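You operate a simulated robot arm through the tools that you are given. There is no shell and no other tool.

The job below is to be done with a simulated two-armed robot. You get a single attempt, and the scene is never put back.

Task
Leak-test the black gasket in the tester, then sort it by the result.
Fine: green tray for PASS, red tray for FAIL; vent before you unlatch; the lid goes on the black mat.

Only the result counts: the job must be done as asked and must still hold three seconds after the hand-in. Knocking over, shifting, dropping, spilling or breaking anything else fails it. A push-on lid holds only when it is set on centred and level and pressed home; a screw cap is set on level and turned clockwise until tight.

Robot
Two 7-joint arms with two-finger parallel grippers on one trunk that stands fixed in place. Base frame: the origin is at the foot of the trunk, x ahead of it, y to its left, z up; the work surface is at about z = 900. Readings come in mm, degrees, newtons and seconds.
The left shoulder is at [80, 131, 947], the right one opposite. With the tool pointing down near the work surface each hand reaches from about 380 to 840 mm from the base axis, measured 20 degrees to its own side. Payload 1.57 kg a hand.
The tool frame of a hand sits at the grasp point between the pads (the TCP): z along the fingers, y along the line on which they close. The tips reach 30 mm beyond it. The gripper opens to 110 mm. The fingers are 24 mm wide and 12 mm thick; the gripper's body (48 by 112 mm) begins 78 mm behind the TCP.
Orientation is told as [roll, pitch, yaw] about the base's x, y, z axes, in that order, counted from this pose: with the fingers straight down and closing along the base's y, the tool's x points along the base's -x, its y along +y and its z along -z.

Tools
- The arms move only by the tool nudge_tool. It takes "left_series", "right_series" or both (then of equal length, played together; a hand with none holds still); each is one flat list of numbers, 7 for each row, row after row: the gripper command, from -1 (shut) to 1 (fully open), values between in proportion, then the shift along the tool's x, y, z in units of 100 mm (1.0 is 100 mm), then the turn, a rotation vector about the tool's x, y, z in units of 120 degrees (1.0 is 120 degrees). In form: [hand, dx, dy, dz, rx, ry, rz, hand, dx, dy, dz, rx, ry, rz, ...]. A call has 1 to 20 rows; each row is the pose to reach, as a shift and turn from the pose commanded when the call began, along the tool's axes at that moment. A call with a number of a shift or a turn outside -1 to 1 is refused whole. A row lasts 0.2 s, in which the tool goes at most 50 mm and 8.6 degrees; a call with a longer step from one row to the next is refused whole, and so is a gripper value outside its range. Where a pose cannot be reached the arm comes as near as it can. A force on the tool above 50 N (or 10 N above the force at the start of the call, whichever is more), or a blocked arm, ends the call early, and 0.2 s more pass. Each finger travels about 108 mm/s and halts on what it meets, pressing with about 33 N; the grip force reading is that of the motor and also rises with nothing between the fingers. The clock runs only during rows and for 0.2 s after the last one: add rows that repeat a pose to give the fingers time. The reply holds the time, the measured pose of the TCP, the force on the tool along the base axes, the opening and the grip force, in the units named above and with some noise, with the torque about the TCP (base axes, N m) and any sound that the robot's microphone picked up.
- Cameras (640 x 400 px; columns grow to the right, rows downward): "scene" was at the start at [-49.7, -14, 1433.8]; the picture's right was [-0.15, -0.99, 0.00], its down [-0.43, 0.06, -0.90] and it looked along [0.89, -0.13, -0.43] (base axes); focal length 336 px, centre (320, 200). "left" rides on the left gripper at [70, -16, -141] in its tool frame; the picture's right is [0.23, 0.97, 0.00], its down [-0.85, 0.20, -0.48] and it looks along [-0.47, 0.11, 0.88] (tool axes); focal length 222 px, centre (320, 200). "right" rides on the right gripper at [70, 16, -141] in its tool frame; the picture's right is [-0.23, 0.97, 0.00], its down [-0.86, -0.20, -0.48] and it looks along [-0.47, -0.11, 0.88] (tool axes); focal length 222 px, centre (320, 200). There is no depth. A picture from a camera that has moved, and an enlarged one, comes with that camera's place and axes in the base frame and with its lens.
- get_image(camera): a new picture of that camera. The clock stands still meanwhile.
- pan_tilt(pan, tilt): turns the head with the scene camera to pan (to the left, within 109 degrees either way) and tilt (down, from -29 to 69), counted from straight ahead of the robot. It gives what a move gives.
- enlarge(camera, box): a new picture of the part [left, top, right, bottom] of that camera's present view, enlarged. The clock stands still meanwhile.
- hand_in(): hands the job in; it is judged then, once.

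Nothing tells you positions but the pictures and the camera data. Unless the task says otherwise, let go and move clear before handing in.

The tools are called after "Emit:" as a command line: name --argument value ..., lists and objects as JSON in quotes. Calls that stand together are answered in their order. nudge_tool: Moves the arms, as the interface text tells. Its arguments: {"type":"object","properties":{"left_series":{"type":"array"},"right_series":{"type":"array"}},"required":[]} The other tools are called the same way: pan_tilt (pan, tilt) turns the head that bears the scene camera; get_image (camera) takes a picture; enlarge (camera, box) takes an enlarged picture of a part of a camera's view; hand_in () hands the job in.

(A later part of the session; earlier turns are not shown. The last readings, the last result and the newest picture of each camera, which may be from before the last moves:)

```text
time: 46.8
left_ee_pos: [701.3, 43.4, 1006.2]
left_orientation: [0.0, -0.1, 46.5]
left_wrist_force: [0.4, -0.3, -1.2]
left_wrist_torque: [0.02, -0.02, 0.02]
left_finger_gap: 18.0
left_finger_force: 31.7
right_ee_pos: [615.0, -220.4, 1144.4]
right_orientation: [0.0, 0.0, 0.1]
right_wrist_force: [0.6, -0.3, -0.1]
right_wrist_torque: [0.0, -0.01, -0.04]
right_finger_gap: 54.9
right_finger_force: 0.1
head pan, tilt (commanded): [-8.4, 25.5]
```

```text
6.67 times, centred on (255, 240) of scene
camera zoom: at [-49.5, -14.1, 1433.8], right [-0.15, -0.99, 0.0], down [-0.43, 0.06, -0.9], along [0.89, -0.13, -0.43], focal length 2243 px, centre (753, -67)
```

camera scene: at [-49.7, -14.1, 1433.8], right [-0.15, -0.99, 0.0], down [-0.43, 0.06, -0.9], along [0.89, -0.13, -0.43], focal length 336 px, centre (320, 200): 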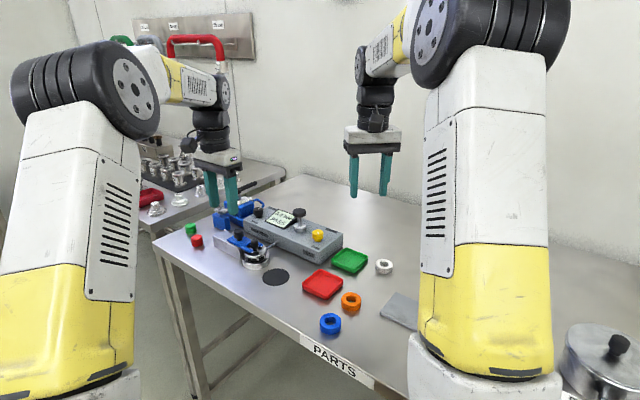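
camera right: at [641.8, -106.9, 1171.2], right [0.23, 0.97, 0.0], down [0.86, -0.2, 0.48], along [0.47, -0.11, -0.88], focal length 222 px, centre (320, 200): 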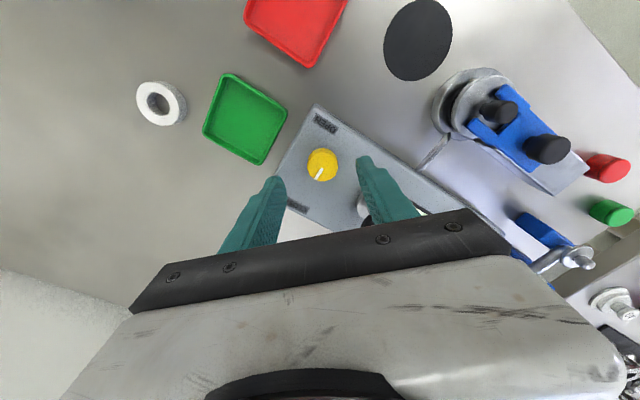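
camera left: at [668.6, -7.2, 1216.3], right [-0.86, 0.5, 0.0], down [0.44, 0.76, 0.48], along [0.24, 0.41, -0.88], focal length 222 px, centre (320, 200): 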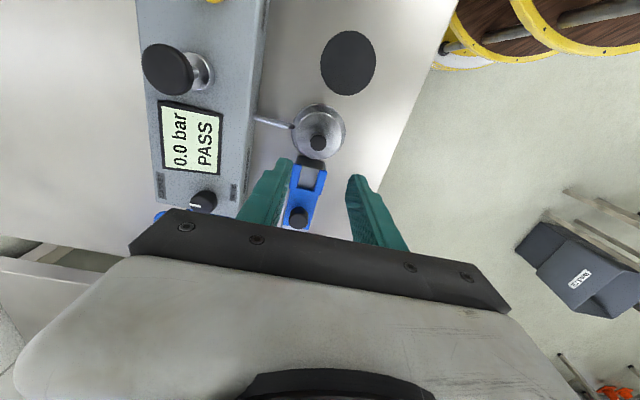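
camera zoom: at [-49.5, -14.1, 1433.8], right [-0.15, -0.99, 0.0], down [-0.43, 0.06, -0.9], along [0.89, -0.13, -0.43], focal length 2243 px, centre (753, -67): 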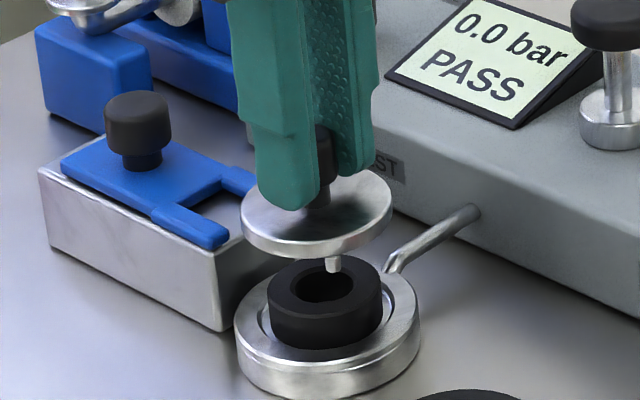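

The lid came off cleanly and the black gasket stays in the cup; the lid has small feet underneath. I will raise it more and measure the mat position from several cameras.

Emit:
nudge_tool --left_series '[-1, 0, 0, -0.15, 0, 0, 0, -1, 0, 0, -0.3, 0, 0, 0, -1, 0, 0, -0.4, 0, 0, 0, -1, 0, 0, -0.4, 0, 0, 0]'

Emit:
get_image --camera "left"

Emit:
enlarge --camera "right" --box '[320, 0, 480, 100]'

Emit:
enlarge --camera "scene" --box '[220, 210, 325, 300]'

```text
time: 47.8
left_ee_pos: [702.4, 44.0, 1047.0]
left_orientation: [0.1, 0.0, 46.5]
left_wrist_force: [-0.6, -0.6, -1.9]
left_wrist_torque: [-0.03, -0.03, -0.03]
left_finger_gap: 18.2
left_finger_force: 32.2
right_ee_pos: [615.2, -220.4, 1144.4]
right_orientation: [0.0, -0.1, 0.1]
right_wrist_force: [0.6, 0.3, -0.3]
right_wrist_torque: [0.0, -0.01, -0.01]
right_finger_gap: 55.0
right_finger_force: 0.0
head pan, tilt (commanded): [-8.4, 25.5]
```

```text
taken
camera left: at [664.1, -16.3, 1187.5], right [-0.86, 0.51, 0.0], down [0.44, 0.76, 0.48], along [0.24, 0.41, -0.88], focal length 222 px, centre (320, 200)
```

left: 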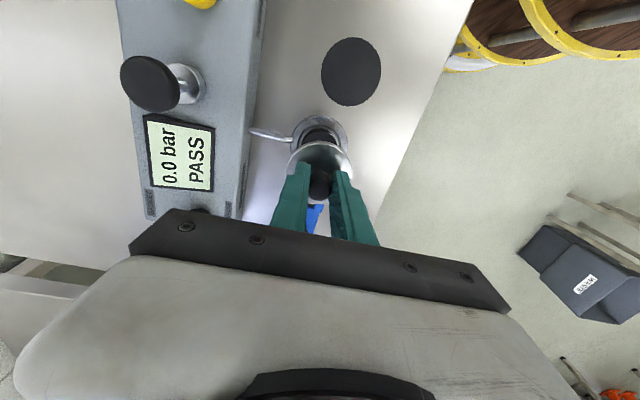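

```text
4.00 times, centred on (400, 50) of right
camera zoom: at [545.4, -205.3, 1285.4], right [0.23, 0.97, 0.0], down [0.86, -0.2, 0.48], along [0.47, -0.11, -0.88], focal length 888 px, centre (0, 800)
```

zoom: 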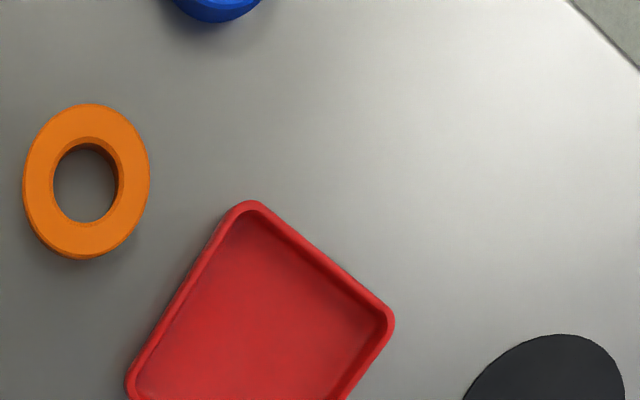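

```text
4.44 times, centred on (272, 255) of scene
camera zoom: at [-49.6, -14.1, 1433.8], right [-0.15, -0.99, 0.0], down [-0.43, 0.06, -0.9], along [0.89, -0.13, -0.43], focal length 1496 px, centre (531, -44)
```

zoom: 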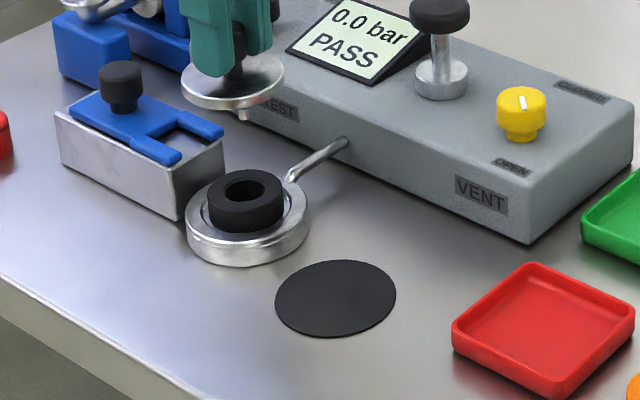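

The lid is clear, and the scene camera puts the mat centre near (631, -4). I will measure it again in the left camera to cross-check.

Emit:
enlarge --camera "left" --box '[280, 20, 440, 120]'

Emit:
enlarge --camera "left" --box '[260, 110, 380, 200]'

Emit:
enlarge --camera "right" --box '[400, 40, 560, 140]'

```text
4.00 times, centred on (360, 70) of left
camera zoom: at [664.1, -16.3, 1187.5], right [-0.86, 0.51, 0.0], down [0.44, 0.76, 0.48], along [0.24, 0.41, -0.88], focal length 888 px, centre (160, 720)
```

zoom: 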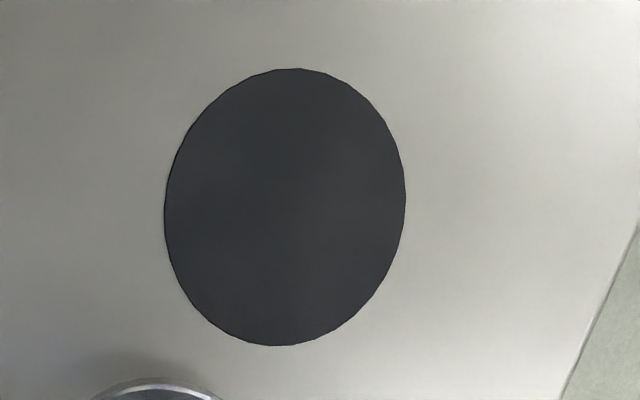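

```text
4.44 times, centred on (320, 155) of left
camera zoom: at [664.1, -16.3, 1187.5], right [-0.86, 0.51, 0.0], down [0.44, 0.76, 0.48], along [0.24, 0.41, -0.88], focal length 987 px, centre (320, 400)
```

zoom: 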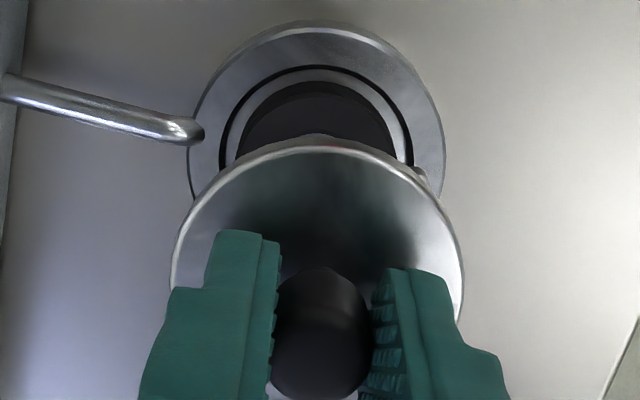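

```text
4.00 times, centred on (480, 90) of right
camera zoom: at [545.4, -205.3, 1285.4], right [0.23, 0.97, 0.0], down [0.86, -0.2, 0.48], along [0.47, -0.11, -0.88], focal length 888 px, centre (-320, 640)
```

zoom: 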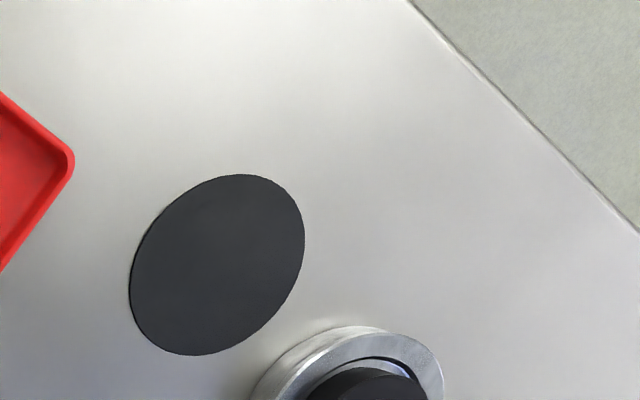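

Three cameras agree on a mat centre of about (631.5, -4.5). I will carry the lid over it at this height and then lower partway.

Emit:
nudge_tool --left_series '[-1, 0.28, 0.06, 0, 0, 0, 0, -1, 0.56, 0.12, 0, 0, 0, 0, -1, 0.84, 0.181, 0, 0, 0, 0, -1, 0.84, 0.181, 0.2, 0, 0, 0, -1, 0.84, 0.181, 0.4, 0, 0, 0, -1, 0.84, 0.181, 0.55, 0, 0, 0, -1, 0.84, 0.181, 0.65, 0, 0, 0, -1, 0.84, 0.181, 0.65, 0, 0, 0]'

Emit:
enlarge --camera "scene" --box '[220, 215, 325, 305]'

Emit:
enlarge --camera "right" --box '[400, 40, 560, 140]'

Emit:
enlarge --camera "left" --box '[240, 90, 400, 190]'

```text
time: 49.6
left_ee_pos: [630.9, -3.9, 980.4]
left_orientation: [-0.1, 0.0, 46.5]
left_wrist_force: [0.4, -0.1, -2.0]
left_wrist_torque: [-0.01, 0.02, 0.01]
left_finger_gap: 18.2
left_finger_force: 32.2
right_ee_pos: [614.3, -220.8, 1144.3]
right_orientation: [0.1, 0.1, 0.1]
right_wrist_force: [-0.2, 0.6, 0.0]
right_wrist_torque: [-0.01, -0.02, 0.02]
right_finger_gap: 54.8
right_finger_force: 0.1
head pan, tilt (commanded): [-8.4, 25.5]
```

```text
4.44 times, centred on (272, 260) of scene
camera zoom: at [-49.6, -14.1, 1433.8], right [-0.15, -0.99, 0.0], down [-0.43, 0.06, -0.9], along [0.89, -0.13, -0.43], focal length 1496 px, centre (531, -67)
```

zoom: 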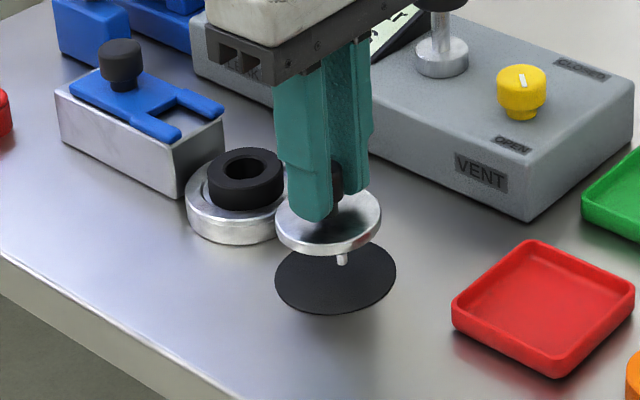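

```text
4.00 times, centred on (480, 90) of right
camera zoom: at [545.4, -205.3, 1285.4], right [0.23, 0.97, 0.0], down [0.86, -0.2, 0.48], along [0.47, -0.11, -0.88], focal length 888 px, centre (-320, 640)
```

zoom: 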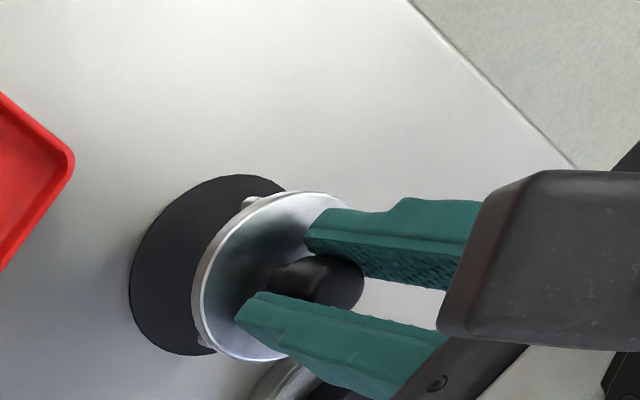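

```text
4.00 times, centred on (320, 140) of left
camera zoom: at [593.6, -64.5, 1121.6], right [-0.86, 0.51, 0.0], down [0.44, 0.76, 0.48], along [0.24, 0.41, -0.88], focal length 888 px, centre (320, 440)
```

zoom: 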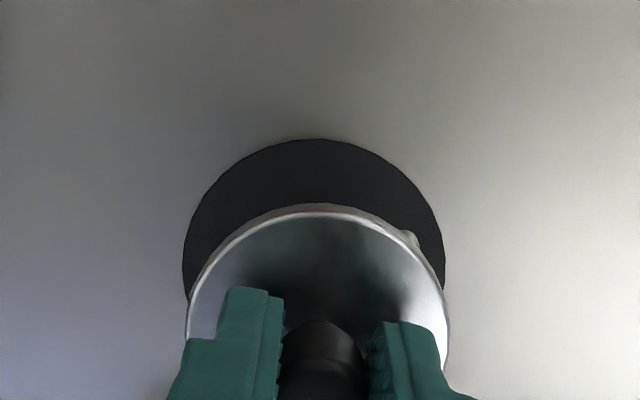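

The lid hangs level and centred over the mat, with three feet below. I will lower gently and watch the vertical force for contact.

Emit:
nudge_tool --left_series '[-1, 0, 0, 0.08, 0, 0, 0, -1, 0, 0, 0.14, 0, 0, 0, -1, 0, 0, 0.18, 0, 0, 0, -1, 0, 0, 0.18, 0, 0, 0]'

Emit:
enlarge --camera "scene" --box '[250, 230, 325, 290]'

Emit:
enlarge --camera "right" --box '[400, 60, 520, 135]'

```text
time: 50.6
left_ee_pos: [630.2, -3.3, 962.8]
left_orientation: [0.0, -0.1, 46.5]
left_wrist_force: [-0.8, 0.6, -1.8]
left_wrist_torque: [0.0, -0.01, 0.03]
left_finger_gap: 18.1
left_finger_force: 32.9
right_ee_pos: [615.1, -221.7, 1144.7]
right_orientation: [0.1, -0.1, 0.0]
right_wrist_force: [-0.6, -0.3, 0.6]
right_wrist_torque: [-0.04, -0.02, -0.01]
right_finger_gap: 55.1
right_finger_force: 0.1
head pan, tilt (commanded): [-8.4, 25.5]
```

```text
6.67 times, centred on (288, 260) of scene
camera zoom: at [-49.6, -14.1, 1433.8], right [-0.15, -0.99, 0.0], down [-0.43, 0.06, -0.9], along [0.89, -0.13, -0.43], focal length 2243 px, centre (537, -200)
```

zoom: 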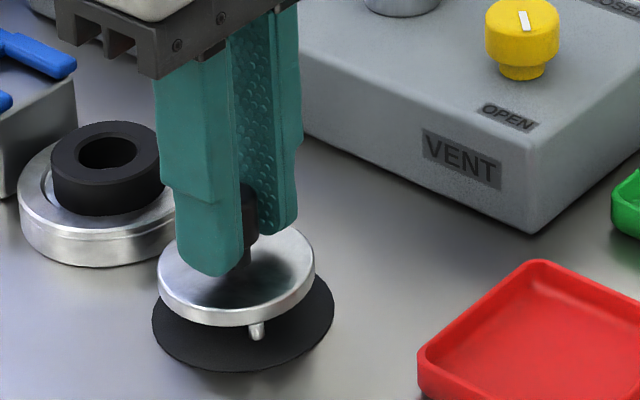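

```text
5.33 times, centred on (460, 98) of right
camera zoom: at [545.4, -205.3, 1285.4], right [0.23, 0.97, 0.0], down [0.86, -0.2, 0.48], along [0.47, -0.11, -0.88], focal length 1185 px, centre (-427, 747)
```

zoom: 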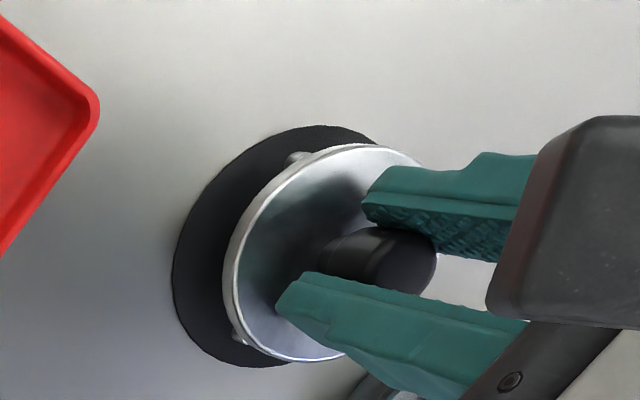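

It is not touching yet; the feet are about 8 mm above the mat. I will lower further in small steps.

Emit:
nudge_tool --left_series '[-1, 0, 0, 0.03, 0, 0, 0, -1, 0, 0, 0.05, 0, 0, 0, -1, 0, 0, 0.065, 0, 0, 0, -1, 0, 0, 0.065, 0, 0, 0]'

Emit:
enlarge --camera "scene" --box '[250, 230, 325, 290]'

```text
time: 51.6
left_ee_pos: [631.2, -4.7, 956.1]
left_orientation: [0.0, 0.1, 46.5]
left_wrist_force: [-0.2, 0.8, -1.1]
left_wrist_torque: [0.01, -0.02, 0.01]
left_finger_gap: 17.9
left_finger_force: 32.6
right_ee_pos: [614.7, -220.5, 1143.4]
right_orientation: [0.0, 0.0, 0.0]
right_wrist_force: [-0.1, 0.0, -0.7]
right_wrist_torque: [0.01, 0.0, 0.0]
right_finger_gap: 54.9
right_finger_force: 0.0
head pan, tilt (commanded): [-8.4, 25.5]
```

```text
6.67 times, centred on (288, 260) of scene
camera zoom: at [-49.6, -14.1, 1433.8], right [-0.15, -0.99, 0.0], down [-0.43, 0.06, -0.9], along [0.89, -0.13, -0.43], focal length 2243 px, centre (537, -200)
```

zoom: 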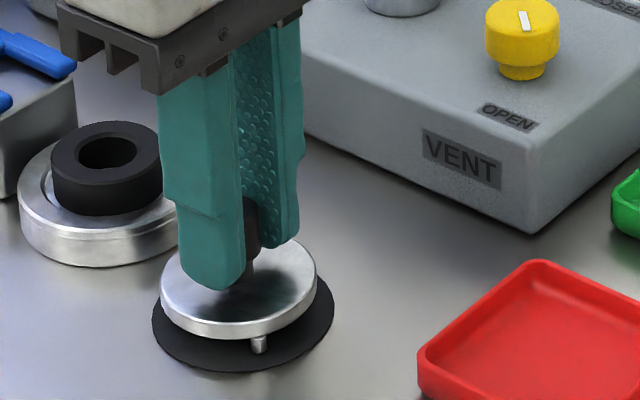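

About 3 mm is left. I will keep lowering slowly until the force reading shows contact.

Emit:
nudge_tool --left_series '[-1, 0, 0, 0.01, 0, 0, 0, -1, 0, 0, 0.02, 0, 0, 0, -1, 0, 0, 0.02, 0, 0, 0]'

Emit:
enlarge --camera "scene" --box '[250, 230, 325, 290]'

```text
time: 52.4
left_ee_pos: [630.5, -6.2, 954.8]
left_orientation: [0.0, 0.0, 46.5]
left_wrist_force: [0.2, 0.1, -2.1]
left_wrist_torque: [0.02, 0.01, 0.01]
left_finger_gap: 18.2
left_finger_force: 32.8
right_ee_pos: [614.4, -220.1, 1144.4]
right_orientation: [0.0, 0.1, 0.1]
right_wrist_force: [-0.1, 0.0, 0.3]
right_wrist_torque: [-0.03, 0.0, 0.04]
right_finger_gap: 54.8
right_finger_force: 0.1
head pan, tilt (commanded): [-8.4, 25.5]
```

```text
6.67 times, centred on (288, 260) of scene
camera zoom: at [-49.6, -14.1, 1433.8], right [-0.15, -0.99, 0.0], down [-0.43, 0.06, -0.9], along [0.89, -0.13, -0.43], focal length 2243 px, centre (537, -200)
```

zoom: 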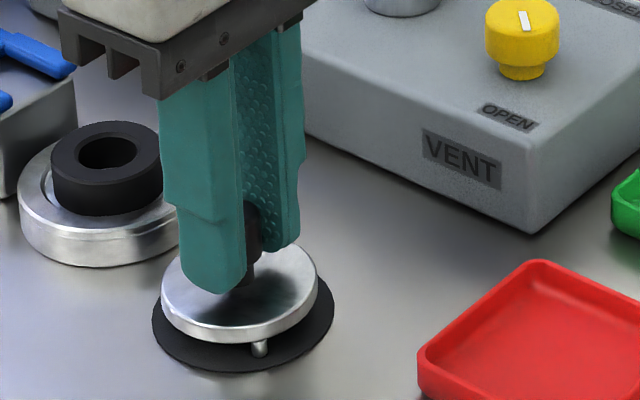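

Emit:
nudge_tool --left_series '[-1, 0, 0, 0.01, 0, 0, 0, -1, 0, 0, 0.02, 0, 0, 0, -1, 0, 0, 0.02, 0, 0, 0]'

```text
time: 53.2
left_ee_pos: [631.6, -4.0, 953.0]
left_orientation: [-0.3, -0.1, 46.5]
left_wrist_force: [1.5, 0.3, 21.9]
left_wrist_torque: [-0.13, 0.26, -0.01]
left_finger_gap: 18.0
left_finger_force: 32.4
right_ee_pos: [614.3, -220.8, 1144.7]
right_orientation: [0.0, 0.0, 0.0]
right_wrist_force: [0.6, 0.8, -0.2]
right_wrist_torque: [-0.02, 0.01, -0.03]
right_finger_gap: 55.2
right_finger_force: 0.0
head pan, tilt (commanded): [-8.4, 25.5]
```

Contact at 22 N, so the feet are on the mat. I will ease off a millimetre, open the fingers and check that the lid sits on the mat.

Emit:
nudge_tool --left_series '[-1, 0, 0, -0.01, 0, 0, 0, -1, 0, 0, -0.01, 0, 0, 0, -0.5, 0, 0, -0.01, 0, 0, 0, -0.3, 0, 0, -0.01, 0, 0, 0, -0.3, 0, 0, -0.01, 0, 0, 0]'

Emit:
enlarge --camera "scene" --box '[250, 230, 325, 290]'

```text
time: 54.4
left_ee_pos: [630.6, -4.3, 953.4]
left_orientation: [0.1, 0.0, 46.6]
left_wrist_force: [0.1, -0.5, 0.2]
left_wrist_torque: [0.0, 0.02, 0.01]
left_finger_gap: 38.5
left_finger_force: 0.1
right_ee_pos: [615.3, -220.9, 1144.2]
right_orientation: [0.0, 0.0, 0.0]
right_wrist_force: [-0.3, 0.3, -0.7]
right_wrist_torque: [0.02, 0.03, 0.0]
right_finger_gap: 55.1
right_finger_force: 0.1
head pan, tilt (commanded): [-8.4, 25.5]
```

```text
6.67 times, centred on (288, 260) of scene
camera zoom: at [-49.7, -14.1, 1433.8], right [-0.15, -0.99, 0.0], down [-0.43, 0.06, -0.9], along [0.89, -0.13, -0.43], focal length 2243 px, centre (537, -200)
```

zoom: 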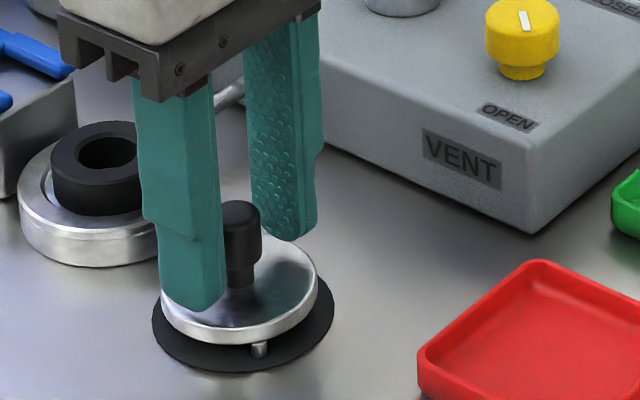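

The lid stands level on the mat. I will lift the left hand straight up and then move it away to its own side.

Emit:
nudge_tool --left_series '[-0.25, 0, 0, -0.15, 0, 0, 0, -0.25, 0, 0, -0.35, 0, 0, 0, -0.25, 0, 0, -0.7, 0, 0, 0, -0.25, 0, 0, -1.0, 0, 0, 0, -0.25, 0, 0, -1.0, 0, 0, 0]'

Emit:
nudge_tool --left_series '[-0.25, 0, 0.3, -0.2, 0, 0, 0.05, -0.25, 0, 0.6, -0.4, 0, 0, 0.1, -0.25, 0, 0.8, -0.7, 0, 0, 0.15, -0.25, 0, 1.0, -0.9, 0, 0, 0.2, -0.25, 0, 1.0, -0.9, 0, 0, 0.25, -0.25, 0, 1.0, -0.9, 0, 0, 0.3, -0.25, 0, 1.0, -0.9, 0, 0, 0.35, -0.25, 0, 1.0, -0.9, 0, 0, 0.388, -0.25, 0, 1.0, -0.9, 0, 0, 0.388]'

Emit:
get_image --camera "scene"

Emit:
enlarge --camera "scene" --box '[220, 215, 325, 305]'

```text
time: 55.6
left_ee_pos: [629.7, -3.7, 1054.0]
left_orientation: [-0.1, 0.0, 46.5]
left_wrist_force: [-0.6, 0.4, -0.6]
left_wrist_torque: [0.0, 0.02, -0.02]
left_finger_gap: 41.6
left_finger_force: 0.1
right_ee_pos: [615.2, -220.8, 1144.3]
right_orientation: [0.0, 0.0, 0.0]
right_wrist_force: [-0.9, 0.0, -0.6]
right_wrist_torque: [0.0, -0.01, 0.01]
right_finger_gap: 55.0
right_finger_force: 0.0
head pan, tilt (commanded): [-8.4, 25.5]
```

```text
time: 57.6
left_ee_pos: [558.0, 63.9, 1143.5]
left_orientation: [0.0, 0.0, -0.1]
left_wrist_force: [0.7, 0.0, 0.5]
left_wrist_torque: [-0.03, -0.01, -0.05]
left_finger_gap: 41.7
left_finger_force: 0.1
right_ee_pos: [613.3, -221.3, 1144.2]
right_orientation: [0.0, 0.0, -0.1]
right_wrist_force: [0.8, -0.6, -0.5]
right_wrist_torque: [-0.02, -0.02, 0.01]
right_finger_gap: 54.9
right_finger_force: 0.1
head pan, tilt (commanded): [-8.4, 25.5]
```

```text
taken
camera scene: at [-49.7, -14.1, 1433.8], right [-0.15, -0.99, 0.0], down [-0.43, 0.06, -0.9], along [0.89, -0.13, -0.43], focal length 336 px, centre (320, 200)
```

scene: 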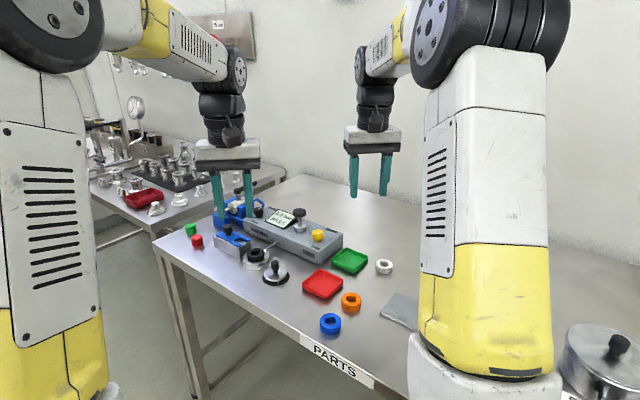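

```text
4.44 times, centred on (272, 260) of scene
camera zoom: at [-49.7, -14.1, 1433.8], right [-0.15, -0.99, 0.0], down [-0.43, 0.06, -0.9], along [0.89, -0.13, -0.43], focal length 1496 px, centre (531, -67)
```

zoom: 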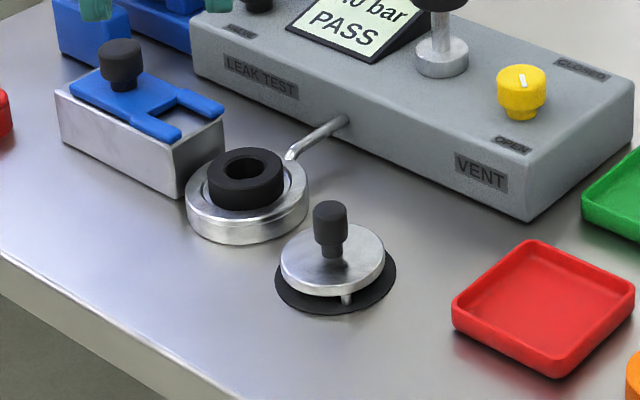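

The lid is on the mat, and the gasket stands free in the cup with about 19 mm showing. I will clear the left arm well to its side and bring the right hand over toward the cup to measure.

Emit:
nudge_tool --left_series '[-0.25, 0.12, 0.35, -0.15, 0, 0, 0, -0.25, 0.25, 0.7, -0.3, 0, 0, 0, -0.25, 0.4, 1.0, -0.5, 0, 0, 0, -0.25, 0.4, 1.0, -0.5, 0, 0, 0]'

Emit:
nudge_tool --left_series '[-0.25, 0, 0.4, 0, 0, 0, 0, -0.25, 0, 0.8, 0, 0, 0, 0, -0.25, 0, 0.8, 0, 0, 0, 0, -0.25, 0, 0.8, 0, 0, 0, 0]' --right_series '[0.0, 0, 0.35, 0, 0, 0, 0, 0.0, 0, 0.7, 0, 0, 0, 0, 0.0, 0, 1.0, 0, 0, 0, 0, 0.0, 0, 1.0, 0, 0, 0, 0]'

Emit:
nudge_tool --right_series '[0.0, -0.15, 0.35, 0.1, 0, 0, 0, 0.0, -0.3, 0.7, 0.2, 0, 0, 0, 0.0, -0.5, 1.0, 0.4, 0, 0, 0, 0.0, -0.5, 1.0, 0.4, 0, 0, 0]'

Emit:
get_image --camera "right"

Emit:
get_image --camera "scene"

```text
time: 58.6
left_ee_pos: [516.5, 164.5, 1192.4]
left_orientation: [0.0, 0.1, -0.1]
left_wrist_force: [-0.3, 0.4, -0.3]
left_wrist_torque: [0.03, 0.01, 0.01]
left_finger_gap: 41.4
left_finger_force: 0.2
right_ee_pos: [615.4, -220.5, 1144.3]
right_orientation: [0.0, 0.0, 0.0]
right_wrist_force: [0.4, -0.2, -0.2]
right_wrist_torque: [0.03, 0.02, 0.02]
right_finger_gap: 55.0
right_finger_force: 0.0
head pan, tilt (commanded): [-8.4, 25.5]
```

```text
time: 59.6
left_ee_pos: [519.7, 245.4, 1192.3]
left_orientation: [0.1, 0.0, -0.2]
left_wrist_force: [0.9, -0.2, 0.6]
left_wrist_torque: [-0.02, 0.01, -0.01]
left_finger_gap: 41.1
left_finger_force: 0.1
right_ee_pos: [614.0, -119.6, 1143.2]
right_orientation: [0.0, -0.1, 0.0]
right_wrist_force: [-0.2, 0.5, 0.0]
right_wrist_torque: [0.01, -0.01, -0.01]
right_finger_gap: 55.1
right_finger_force: 0.1
head pan, tilt (commanded): [-8.4, 25.5]
```

```text
time: 60.6
left_ee_pos: [519.2, 245.1, 1192.4]
left_orientation: [0.0, 0.0, 0.0]
left_wrist_force: [-0.2, 0.1, -0.5]
left_wrist_torque: [0.02, 0.01, 0.04]
left_finger_gap: 41.5
left_finger_force: 0.1
right_ee_pos: [664.4, -20.1, 1100.7]
right_orientation: [0.1, 0.0, -0.1]
right_wrist_force: [0.1, 0.1, 0.0]
right_wrist_torque: [0.01, 0.02, -0.04]
right_finger_gap: 55.1
right_finger_force: 0.0
head pan, tilt (commanded): [-8.4, 25.5]
```

```text
taken
camera right: at [594.8, -5.0, 1242.8], right [0.23, 0.97, 0.0], down [0.85, -0.2, 0.48], along [0.47, -0.11, -0.88], focal length 222 px, centre (320, 200)
```

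right: 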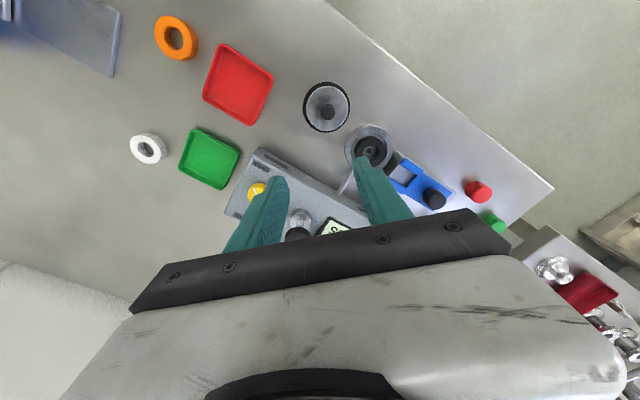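

```text
taken
camera scene: at [-49.7, -14.0, 1433.8], right [-0.15, -0.99, 0.0], down [-0.43, 0.06, -0.9], along [0.89, -0.13, -0.43], focal length 336 px, centre (320, 200)
```

scene: 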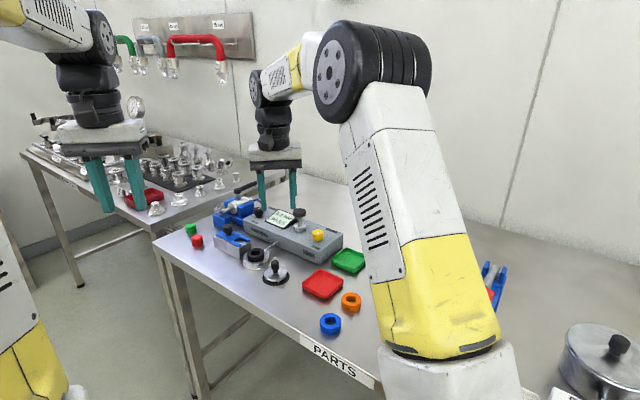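

Emit:
enlarge --camera "right" --box '[300, 80, 428, 160]'

Emit:
enlarge --camera "right" --box '[320, 110, 416, 170]'

Emit:
enlarge --camera "right" --box '[140, 100, 268, 200]'

Emit:
enlarge --camera "scene" --box '[225, 235, 300, 290]'

Emit:
enlarge --camera "scene" --box '[315, 235, 390, 285]'

```text
5.00 times, centred on (364, 120) of right
camera zoom: at [594.8, -5.0, 1242.8], right [0.23, 0.97, 0.0], down [0.85, -0.2, 0.48], along [0.47, -0.11, -0.88], focal length 1111 px, centre (100, 600)
```

zoom: 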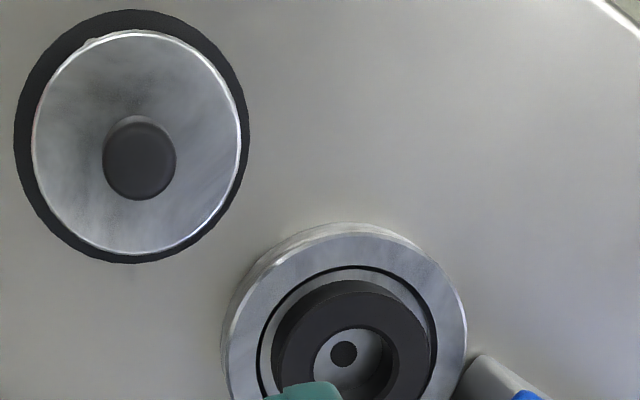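

```text
6.67 times, centred on (368, 140) of right
camera zoom: at [594.8, -5.0, 1242.8], right [0.23, 0.97, 0.0], down [0.85, -0.2, 0.48], along [0.47, -0.11, -0.88], focal length 1481 px, centre (0, 600)
```

zoom: 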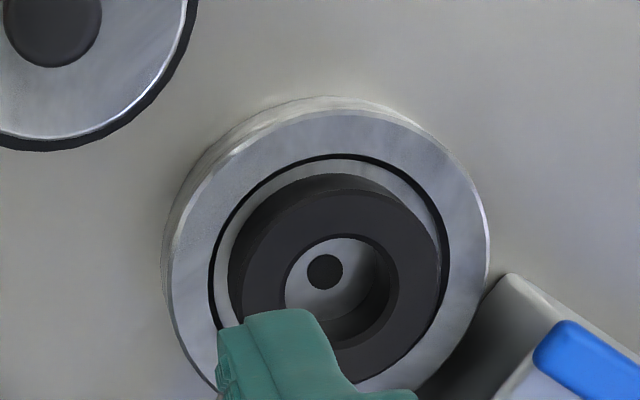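

```text
4.00 times, centred on (204, 150) of right
camera zoom: at [594.8, -5.0, 1242.8], right [0.23, 0.97, 0.0], down [0.85, -0.2, 0.48], along [0.47, -0.11, -0.88], focal length 888 px, centre (784, 400)
```

zoom: 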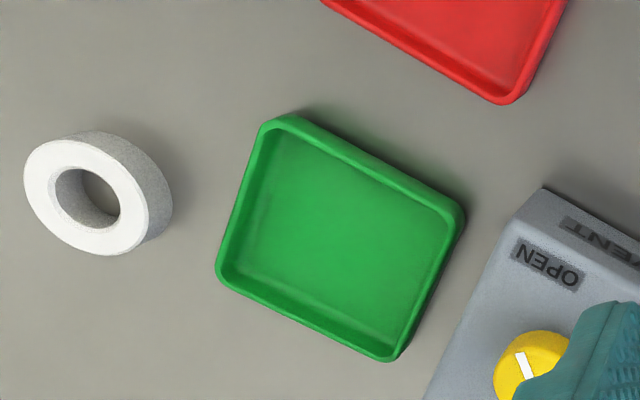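

```text
7.27 times, centred on (262, 262) of scene
camera zoom: at [-49.7, -14.0, 1433.8], right [-0.15, -0.99, 0.0], down [-0.43, 0.06, -0.9], along [0.89, -0.13, -0.43], focal length 2447 px, centre (738, -254)
```

zoom: 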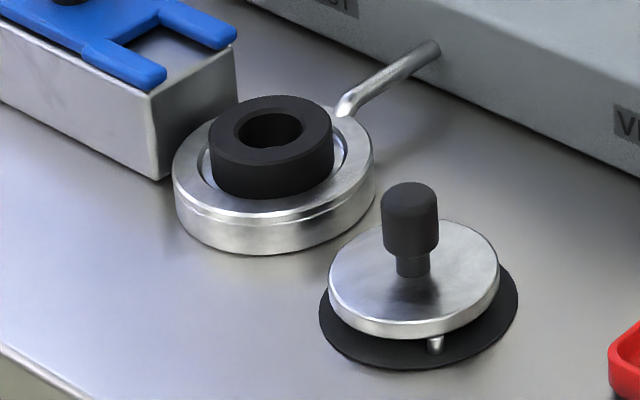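

```text
8.00 times, centred on (352, 260) of scene
camera zoom: at [-49.7, -14.0, 1433.8], right [-0.15, -0.99, 0.0], down [-0.43, 0.06, -0.9], along [0.89, -0.13, -0.43], focal length 2692 px, centre (60, -280)
```

zoom: 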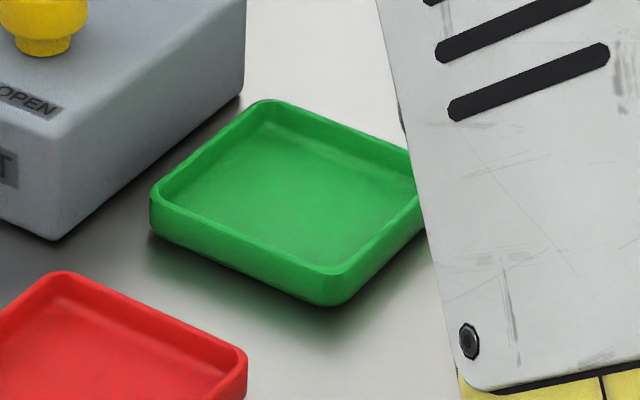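

The gasket top is at about (701, 45.5, 931) with an outer diameter of about 43 mm, and the green tray centre is near (663, -198). I will move the right hand over the gasket, yawed 10 degrees to miss the prongs and pipe, and check alignment.

Emit:
nudge_tool --right_series '[0.018, -0.15, 0.25, 0.1, 0, 0, -0.04, 0.018, -0.25, 0.45, 0.3, 0, 0, -0.083, 0.018, -0.368, 0.655, 0.5, 0, 0, -0.083, 0.018, -0.368, 0.655, 0.7, 0, 0, -0.083, 0.018, -0.368, 0.655, 0.8, 0, 0, -0.083, 0.018, -0.368, 0.655, 0.8, 0, 0, -0.083]'

Emit:
enlarge --camera "right" --box '[240, 100, 400, 200]'

Emit:
enlarge --camera "scene" --box '[210, 210, 315, 290]'

```text
time: 62.0
left_ee_pos: [518.2, 246.0, 1192.6]
left_orientation: [0.0, 0.0, -0.1]
left_wrist_force: [0.4, 0.2, -0.1]
left_wrist_torque: [-0.04, 0.01, -0.01]
left_finger_gap: 41.1
left_finger_force: 0.0
right_ee_pos: [702.6, 45.2, 1023.0]
right_orientation: [0.0, -0.1, 10.0]
right_wrist_force: [0.1, -0.2, -0.3]
right_wrist_torque: [-0.01, -0.01, -0.04]
right_finger_gap: 55.6
right_finger_force: 0.1
head pan, tilt (commanded): [-8.4, 25.5]
```

```text
4.00 times, centred on (320, 150) of right
camera zoom: at [631.0, 48.0, 1164.8], right [0.06, 1.0, 0.0], down [0.88, -0.05, 0.48], along [0.48, -0.03, -0.88], focal length 888 px, centre (320, 400)
```

zoom: 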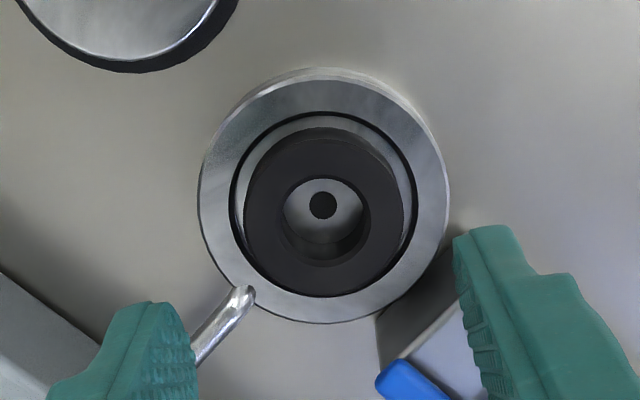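

```text
5.00 times, centred on (262, 250) of scene
camera zoom: at [-49.7, -14.0, 1433.8], right [-0.15, -0.99, 0.0], down [-0.43, 0.06, -0.9], along [0.89, -0.13, -0.43], focal length 1682 px, centre (608, -50)
```

zoom: 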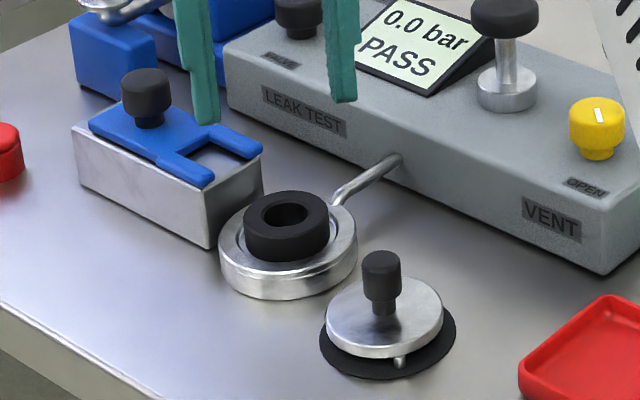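

The fingers are centred on the gasket within about 1 mm. I will lower to just above it and check clearance to the prong and pipe.

Emit:
nudge_tool --right_series '[0.018, 0, 0, 0.2, 0, 0, 0, 0.018, 0, 0, 0.4, 0, 0, 0, 0.018, 0, 0, 0.57, 0, 0, 0, 0.018, 0, 0, 0.57, 0, 0, 0]'

Emit:
enlarge --camera "right" --box '[240, 100, 400, 200]'

Emit:
enlarge --camera "scene" --box '[220, 215, 310, 285]'

```text
time: 63.0
left_ee_pos: [518.7, 246.6, 1193.3]
left_orientation: [0.1, 0.0, 0.0]
left_wrist_force: [0.2, 0.2, 0.1]
left_wrist_torque: [0.01, 0.01, -0.01]
left_finger_gap: 41.4
left_finger_force: 0.0
right_ee_pos: [700.7, 46.4, 965.5]
right_orientation: [0.0, 0.0, 9.9]
right_wrist_force: [-0.7, 0.3, 0.5]
right_wrist_torque: [-0.02, -0.02, -0.02]
right_finger_gap: 56.0
right_finger_force: 0.1
head pan, tilt (commanded): [-8.4, 25.5]
```

```text
4.00 times, centred on (320, 150) of right
camera zoom: at [629.4, 49.2, 1106.8], right [0.06, 1.0, 0.0], down [0.88, -0.05, 0.48], along [0.48, -0.03, -0.88], focal length 888 px, centre (320, 400)
```

zoom: 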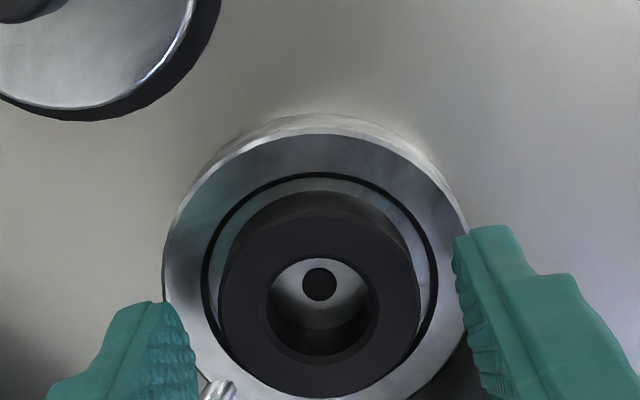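

```text
5.71 times, centred on (265, 250) of scene
camera zoom: at [-49.7, -14.0, 1433.8], right [-0.15, -0.99, 0.0], down [-0.43, 0.06, -0.9], along [0.89, -0.13, -0.43], focal length 1923 px, centre (634, -86)
```

zoom: 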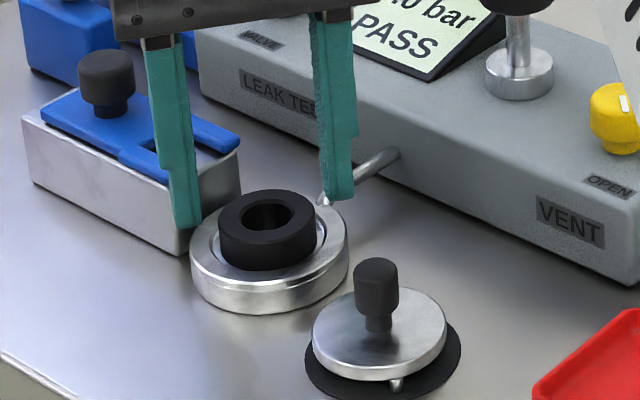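

Everything lines up and both fingers are clear. I will lower the last 15 mm and close on the gasket.

Emit:
nudge_tool --right_series '[0.018, 0, 0, 0.08, 0, 0, 0, 0.018, 0, 0, 0.16, 0, 0, 0, 0.018, 0, 0, 0.16, 0, 0, 0, -0.3, 0, 0, 0.16, 0, 0, 0, -1, 0, 0, 0.16, 0, 0, 0, -1, 0, 0, 0.16, 0, 0, 0]'

Emit:
enlarge --camera "scene" --box '[220, 215, 310, 285]'

Emit:
enlarge --camera "right" --box '[240, 100, 400, 200]'

```text
time: 64.4
left_ee_pos: [519.0, 245.5, 1191.3]
left_orientation: [-0.1, 0.0, 0.0]
left_wrist_force: [0.2, 0.0, 0.2]
left_wrist_torque: [0.0, -0.03, 0.01]
left_finger_gap: 41.3
left_finger_force: 0.1
right_ee_pos: [701.6, 45.2, 950.9]
right_orientation: [0.1, 0.0, 10.0]
right_wrist_force: [-0.3, 2.1, -0.1]
right_wrist_torque: [0.08, -0.01, -0.01]
right_finger_gap: 41.8
right_finger_force: 32.9
head pan, tilt (commanded): [-8.4, 25.5]
```

```text
5.71 times, centred on (265, 250) of scene
camera zoom: at [-49.7, -14.0, 1433.8], right [-0.15, -0.99, 0.0], down [-0.43, 0.06, -0.9], along [0.89, -0.13, -0.43], focal length 1923 px, centre (634, -86)
```

zoom: 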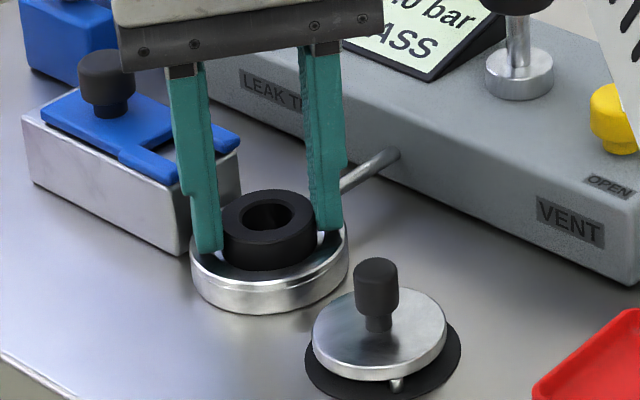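

```text
4.00 times, centred on (320, 150) of right
camera zoom: at [630.1, 48.2, 1091.3], right [0.06, 1.0, 0.0], down [0.88, -0.05, 0.48], along [0.48, -0.03, -0.88], focal length 888 px, centre (320, 400)
```

zoom: 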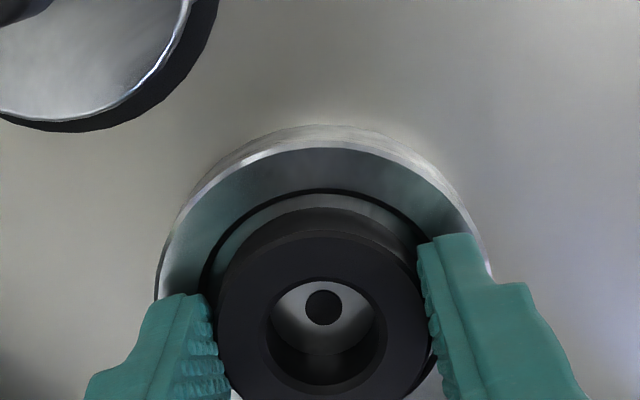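

The gasket is held with a 41.8 mm gap. I will lift it straight up.

Emit:
nudge_tool --right_series '[-1, 0, 0, -0.05, 0, 0, 0, -1, 0, 0, -0.1, 0, 0, 0, -1, 0, 0, -0.2, 0, 0, 0, -1, 0, 0, -0.4, 0, 0, 0, -1, 0, 0, -0.6, 0, 0, 0, -1, 0, 0, -0.8, 0, 0, 0, -1, 0, 0, -0.8, 0, 0, 0]'

Emit:
enlarge --camera "scene" --box '[210, 195, 315, 275]'

```text
time: 66.0
left_ee_pos: [519.1, 245.9, 1191.6]
left_orientation: [0.0, 0.0, 0.0]
left_wrist_force: [-0.5, 0.0, -0.3]
left_wrist_torque: [0.0, -0.01, -0.03]
left_finger_gap: 41.1
left_finger_force: 0.0
right_ee_pos: [699.9, 44.0, 1033.3]
right_orientation: [0.0, 0.1, 9.9]
right_wrist_force: [-0.4, 0.6, -0.3]
right_wrist_torque: [0.0, 0.02, -0.02]
right_finger_gap: 41.9
right_finger_force: 32.7
head pan, tilt (commanded): [-8.4, 25.5]
```

```text
5.00 times, centred on (262, 235) of scene
camera zoom: at [-49.7, -14.0, 1433.8], right [-0.15, -0.99, 0.0], down [-0.43, 0.06, -0.9], along [0.89, -0.13, -0.43], focal length 1682 px, centre (608, 25)
```

zoom: 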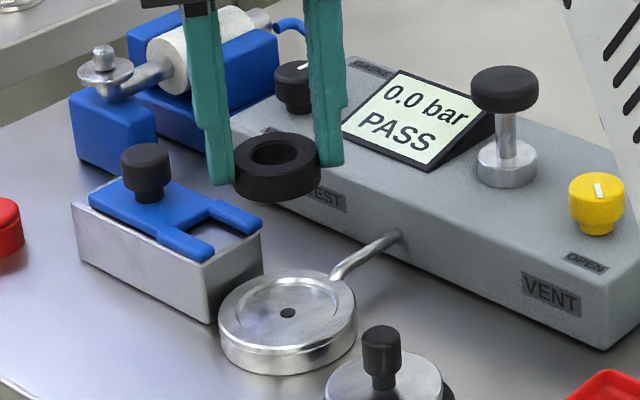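

The gasket is out and held level. I will raise it a bit more and carry it over the vent end to above the green tray, turning the wrist back to yaw 0 on the way.

Emit:
nudge_tool --right_series '[-1, 0, 0, -0.3, 0, 0, 0, -1, 0.09, -0.26, -0.3, 0, 0, 0, -1, 0.18, -0.52, -0.3, 0, 0, 0, -1, 0.267, -0.777, -0.3, 0, 0, 0, -1, 0.267, -0.777, -0.3, 0, 0, 0]'

Emit:
nudge_tool --right_series '[-1, 0.09, -0.26, 0, 0, 0, 0.03, -1, 0.18, -0.52, 0, 0, 0, 0.06, -1, 0.267, -0.777, 0, 0, 0, 0.083, -1, 0.267, -0.777, 0, 0, 0, 0.083]'

Emit:
nudge_tool --right_series '[-1, 0.04, -0.28, 0, 0, 0, 0, -1, 0.08, -0.56, 0, 0, 0, 0, -1, 0.128, -0.812, 0, 0, 0, 0, -1, 0.128, -0.812, 0, 0, 0, 0]'

Emit:
get_image --camera "right"

Emit:
get_image --camera "scene"

```text
time: 67.2
left_ee_pos: [520.0, 245.9, 1191.6]
left_orientation: [0.0, 0.0, -0.2]
left_wrist_force: [-0.2, -0.2, 0.2]
left_wrist_torque: [0.0, 0.0, -0.02]
left_finger_gap: 41.1
left_finger_force: 0.1
right_ee_pos: [686.6, -37.6, 1060.9]
right_orientation: [0.0, -0.1, 10.0]
right_wrist_force: [-0.4, -0.1, -1.4]
right_wrist_torque: [0.01, -0.01, 0.01]
right_finger_gap: 41.7
right_finger_force: 33.0
head pan, tilt (commanded): [-8.4, 25.5]
```

```text
time: 68.2
left_ee_pos: [519.7, 245.5, 1191.9]
left_orientation: [0.1, 0.0, -0.2]
left_wrist_force: [-0.4, -0.2, 0.5]
left_wrist_torque: [0.03, 0.01, -0.01]
left_finger_gap: 41.4
left_finger_force: 0.1
right_ee_pos: [673.8, -119.1, 1061.8]
right_orientation: [0.0, 0.0, -0.2]
right_wrist_force: [-0.2, 0.4, -0.6]
right_wrist_torque: [0.0, 0.02, 0.02]
right_finger_gap: 41.8
right_finger_force: 33.7
head pan, tilt (commanded): [-8.4, 25.5]
```

```text
time: 69.2
left_ee_pos: [520.1, 246.6, 1192.3]
left_orientation: [0.0, 0.0, -0.1]
left_wrist_force: [-0.5, 0.0, 0.0]
left_wrist_torque: [-0.02, 0.01, 0.04]
left_finger_gap: 41.1
left_finger_force: 0.1
right_ee_pos: [660.2, -200.0, 1061.9]
right_orientation: [0.0, 0.0, 0.0]
right_wrist_force: [-0.4, -0.4, -0.9]
right_wrist_torque: [0.03, 0.0, 0.0]
right_finger_gap: 41.6
right_finger_force: 33.3
head pan, tilt (commanded): [-8.4, 25.5]
```

```text
taken
camera right: at [591.1, -185.0, 1203.3], right [0.23, 0.97, 0.0], down [0.86, -0.2, 0.48], along [0.47, -0.11, -0.88], focal length 222 px, centre (320, 200)
```

right: 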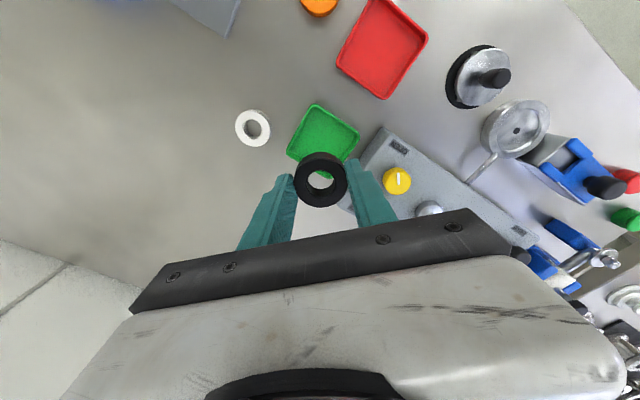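

```text
taken
camera scene: at [-49.7, -14.0, 1433.8], right [-0.15, -0.99, 0.0], down [-0.43, 0.06, -0.9], along [0.89, -0.13, -0.43], focal length 336 px, centre (320, 200)
```

scene: 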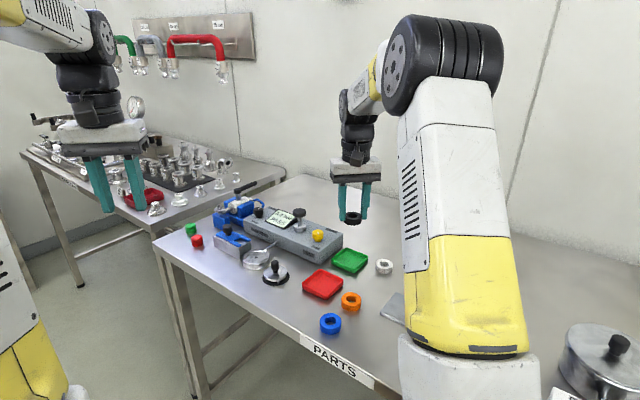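

The gasket is over the green tray. I will measure the tray again in both cameras before I lower.

Emit:
enlarge --camera "right" --box '[256, 90, 400, 190]'

Emit:
enlarge --camera "scene" --box '[305, 200, 395, 280]'

```text
4.00 times, centred on (328, 140) of right
camera zoom: at [591.1, -185.0, 1203.3], right [0.23, 0.97, 0.0], down [0.86, -0.2, 0.48], along [0.47, -0.11, -0.88], focal length 888 px, centre (288, 440)
```

zoom: 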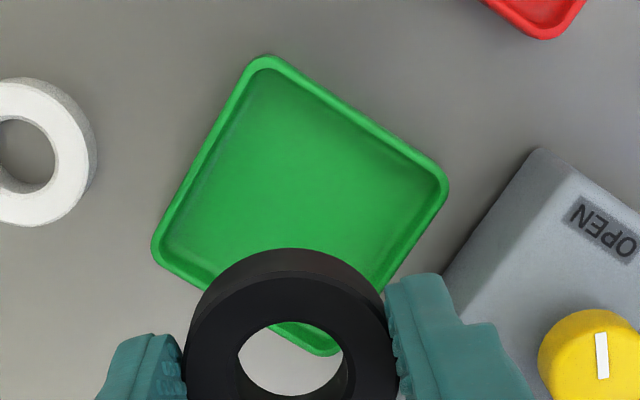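

```text
5.00 times, centred on (350, 240) of scene
camera zoom: at [-49.7, -14.0, 1433.8], right [-0.15, -0.99, 0.0], down [-0.43, 0.06, -0.9], along [0.89, -0.13, -0.43], focal length 1682 px, centre (170, 0)
```

zoom: 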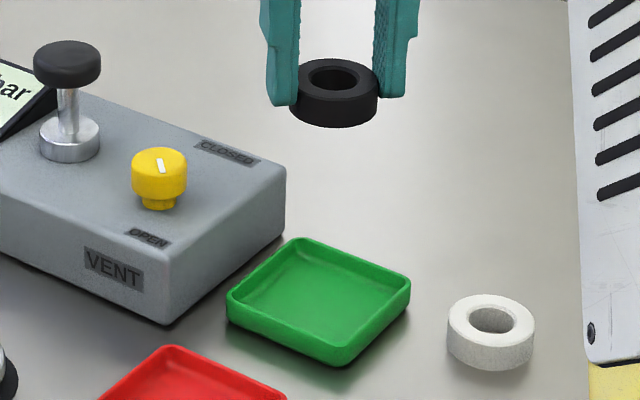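

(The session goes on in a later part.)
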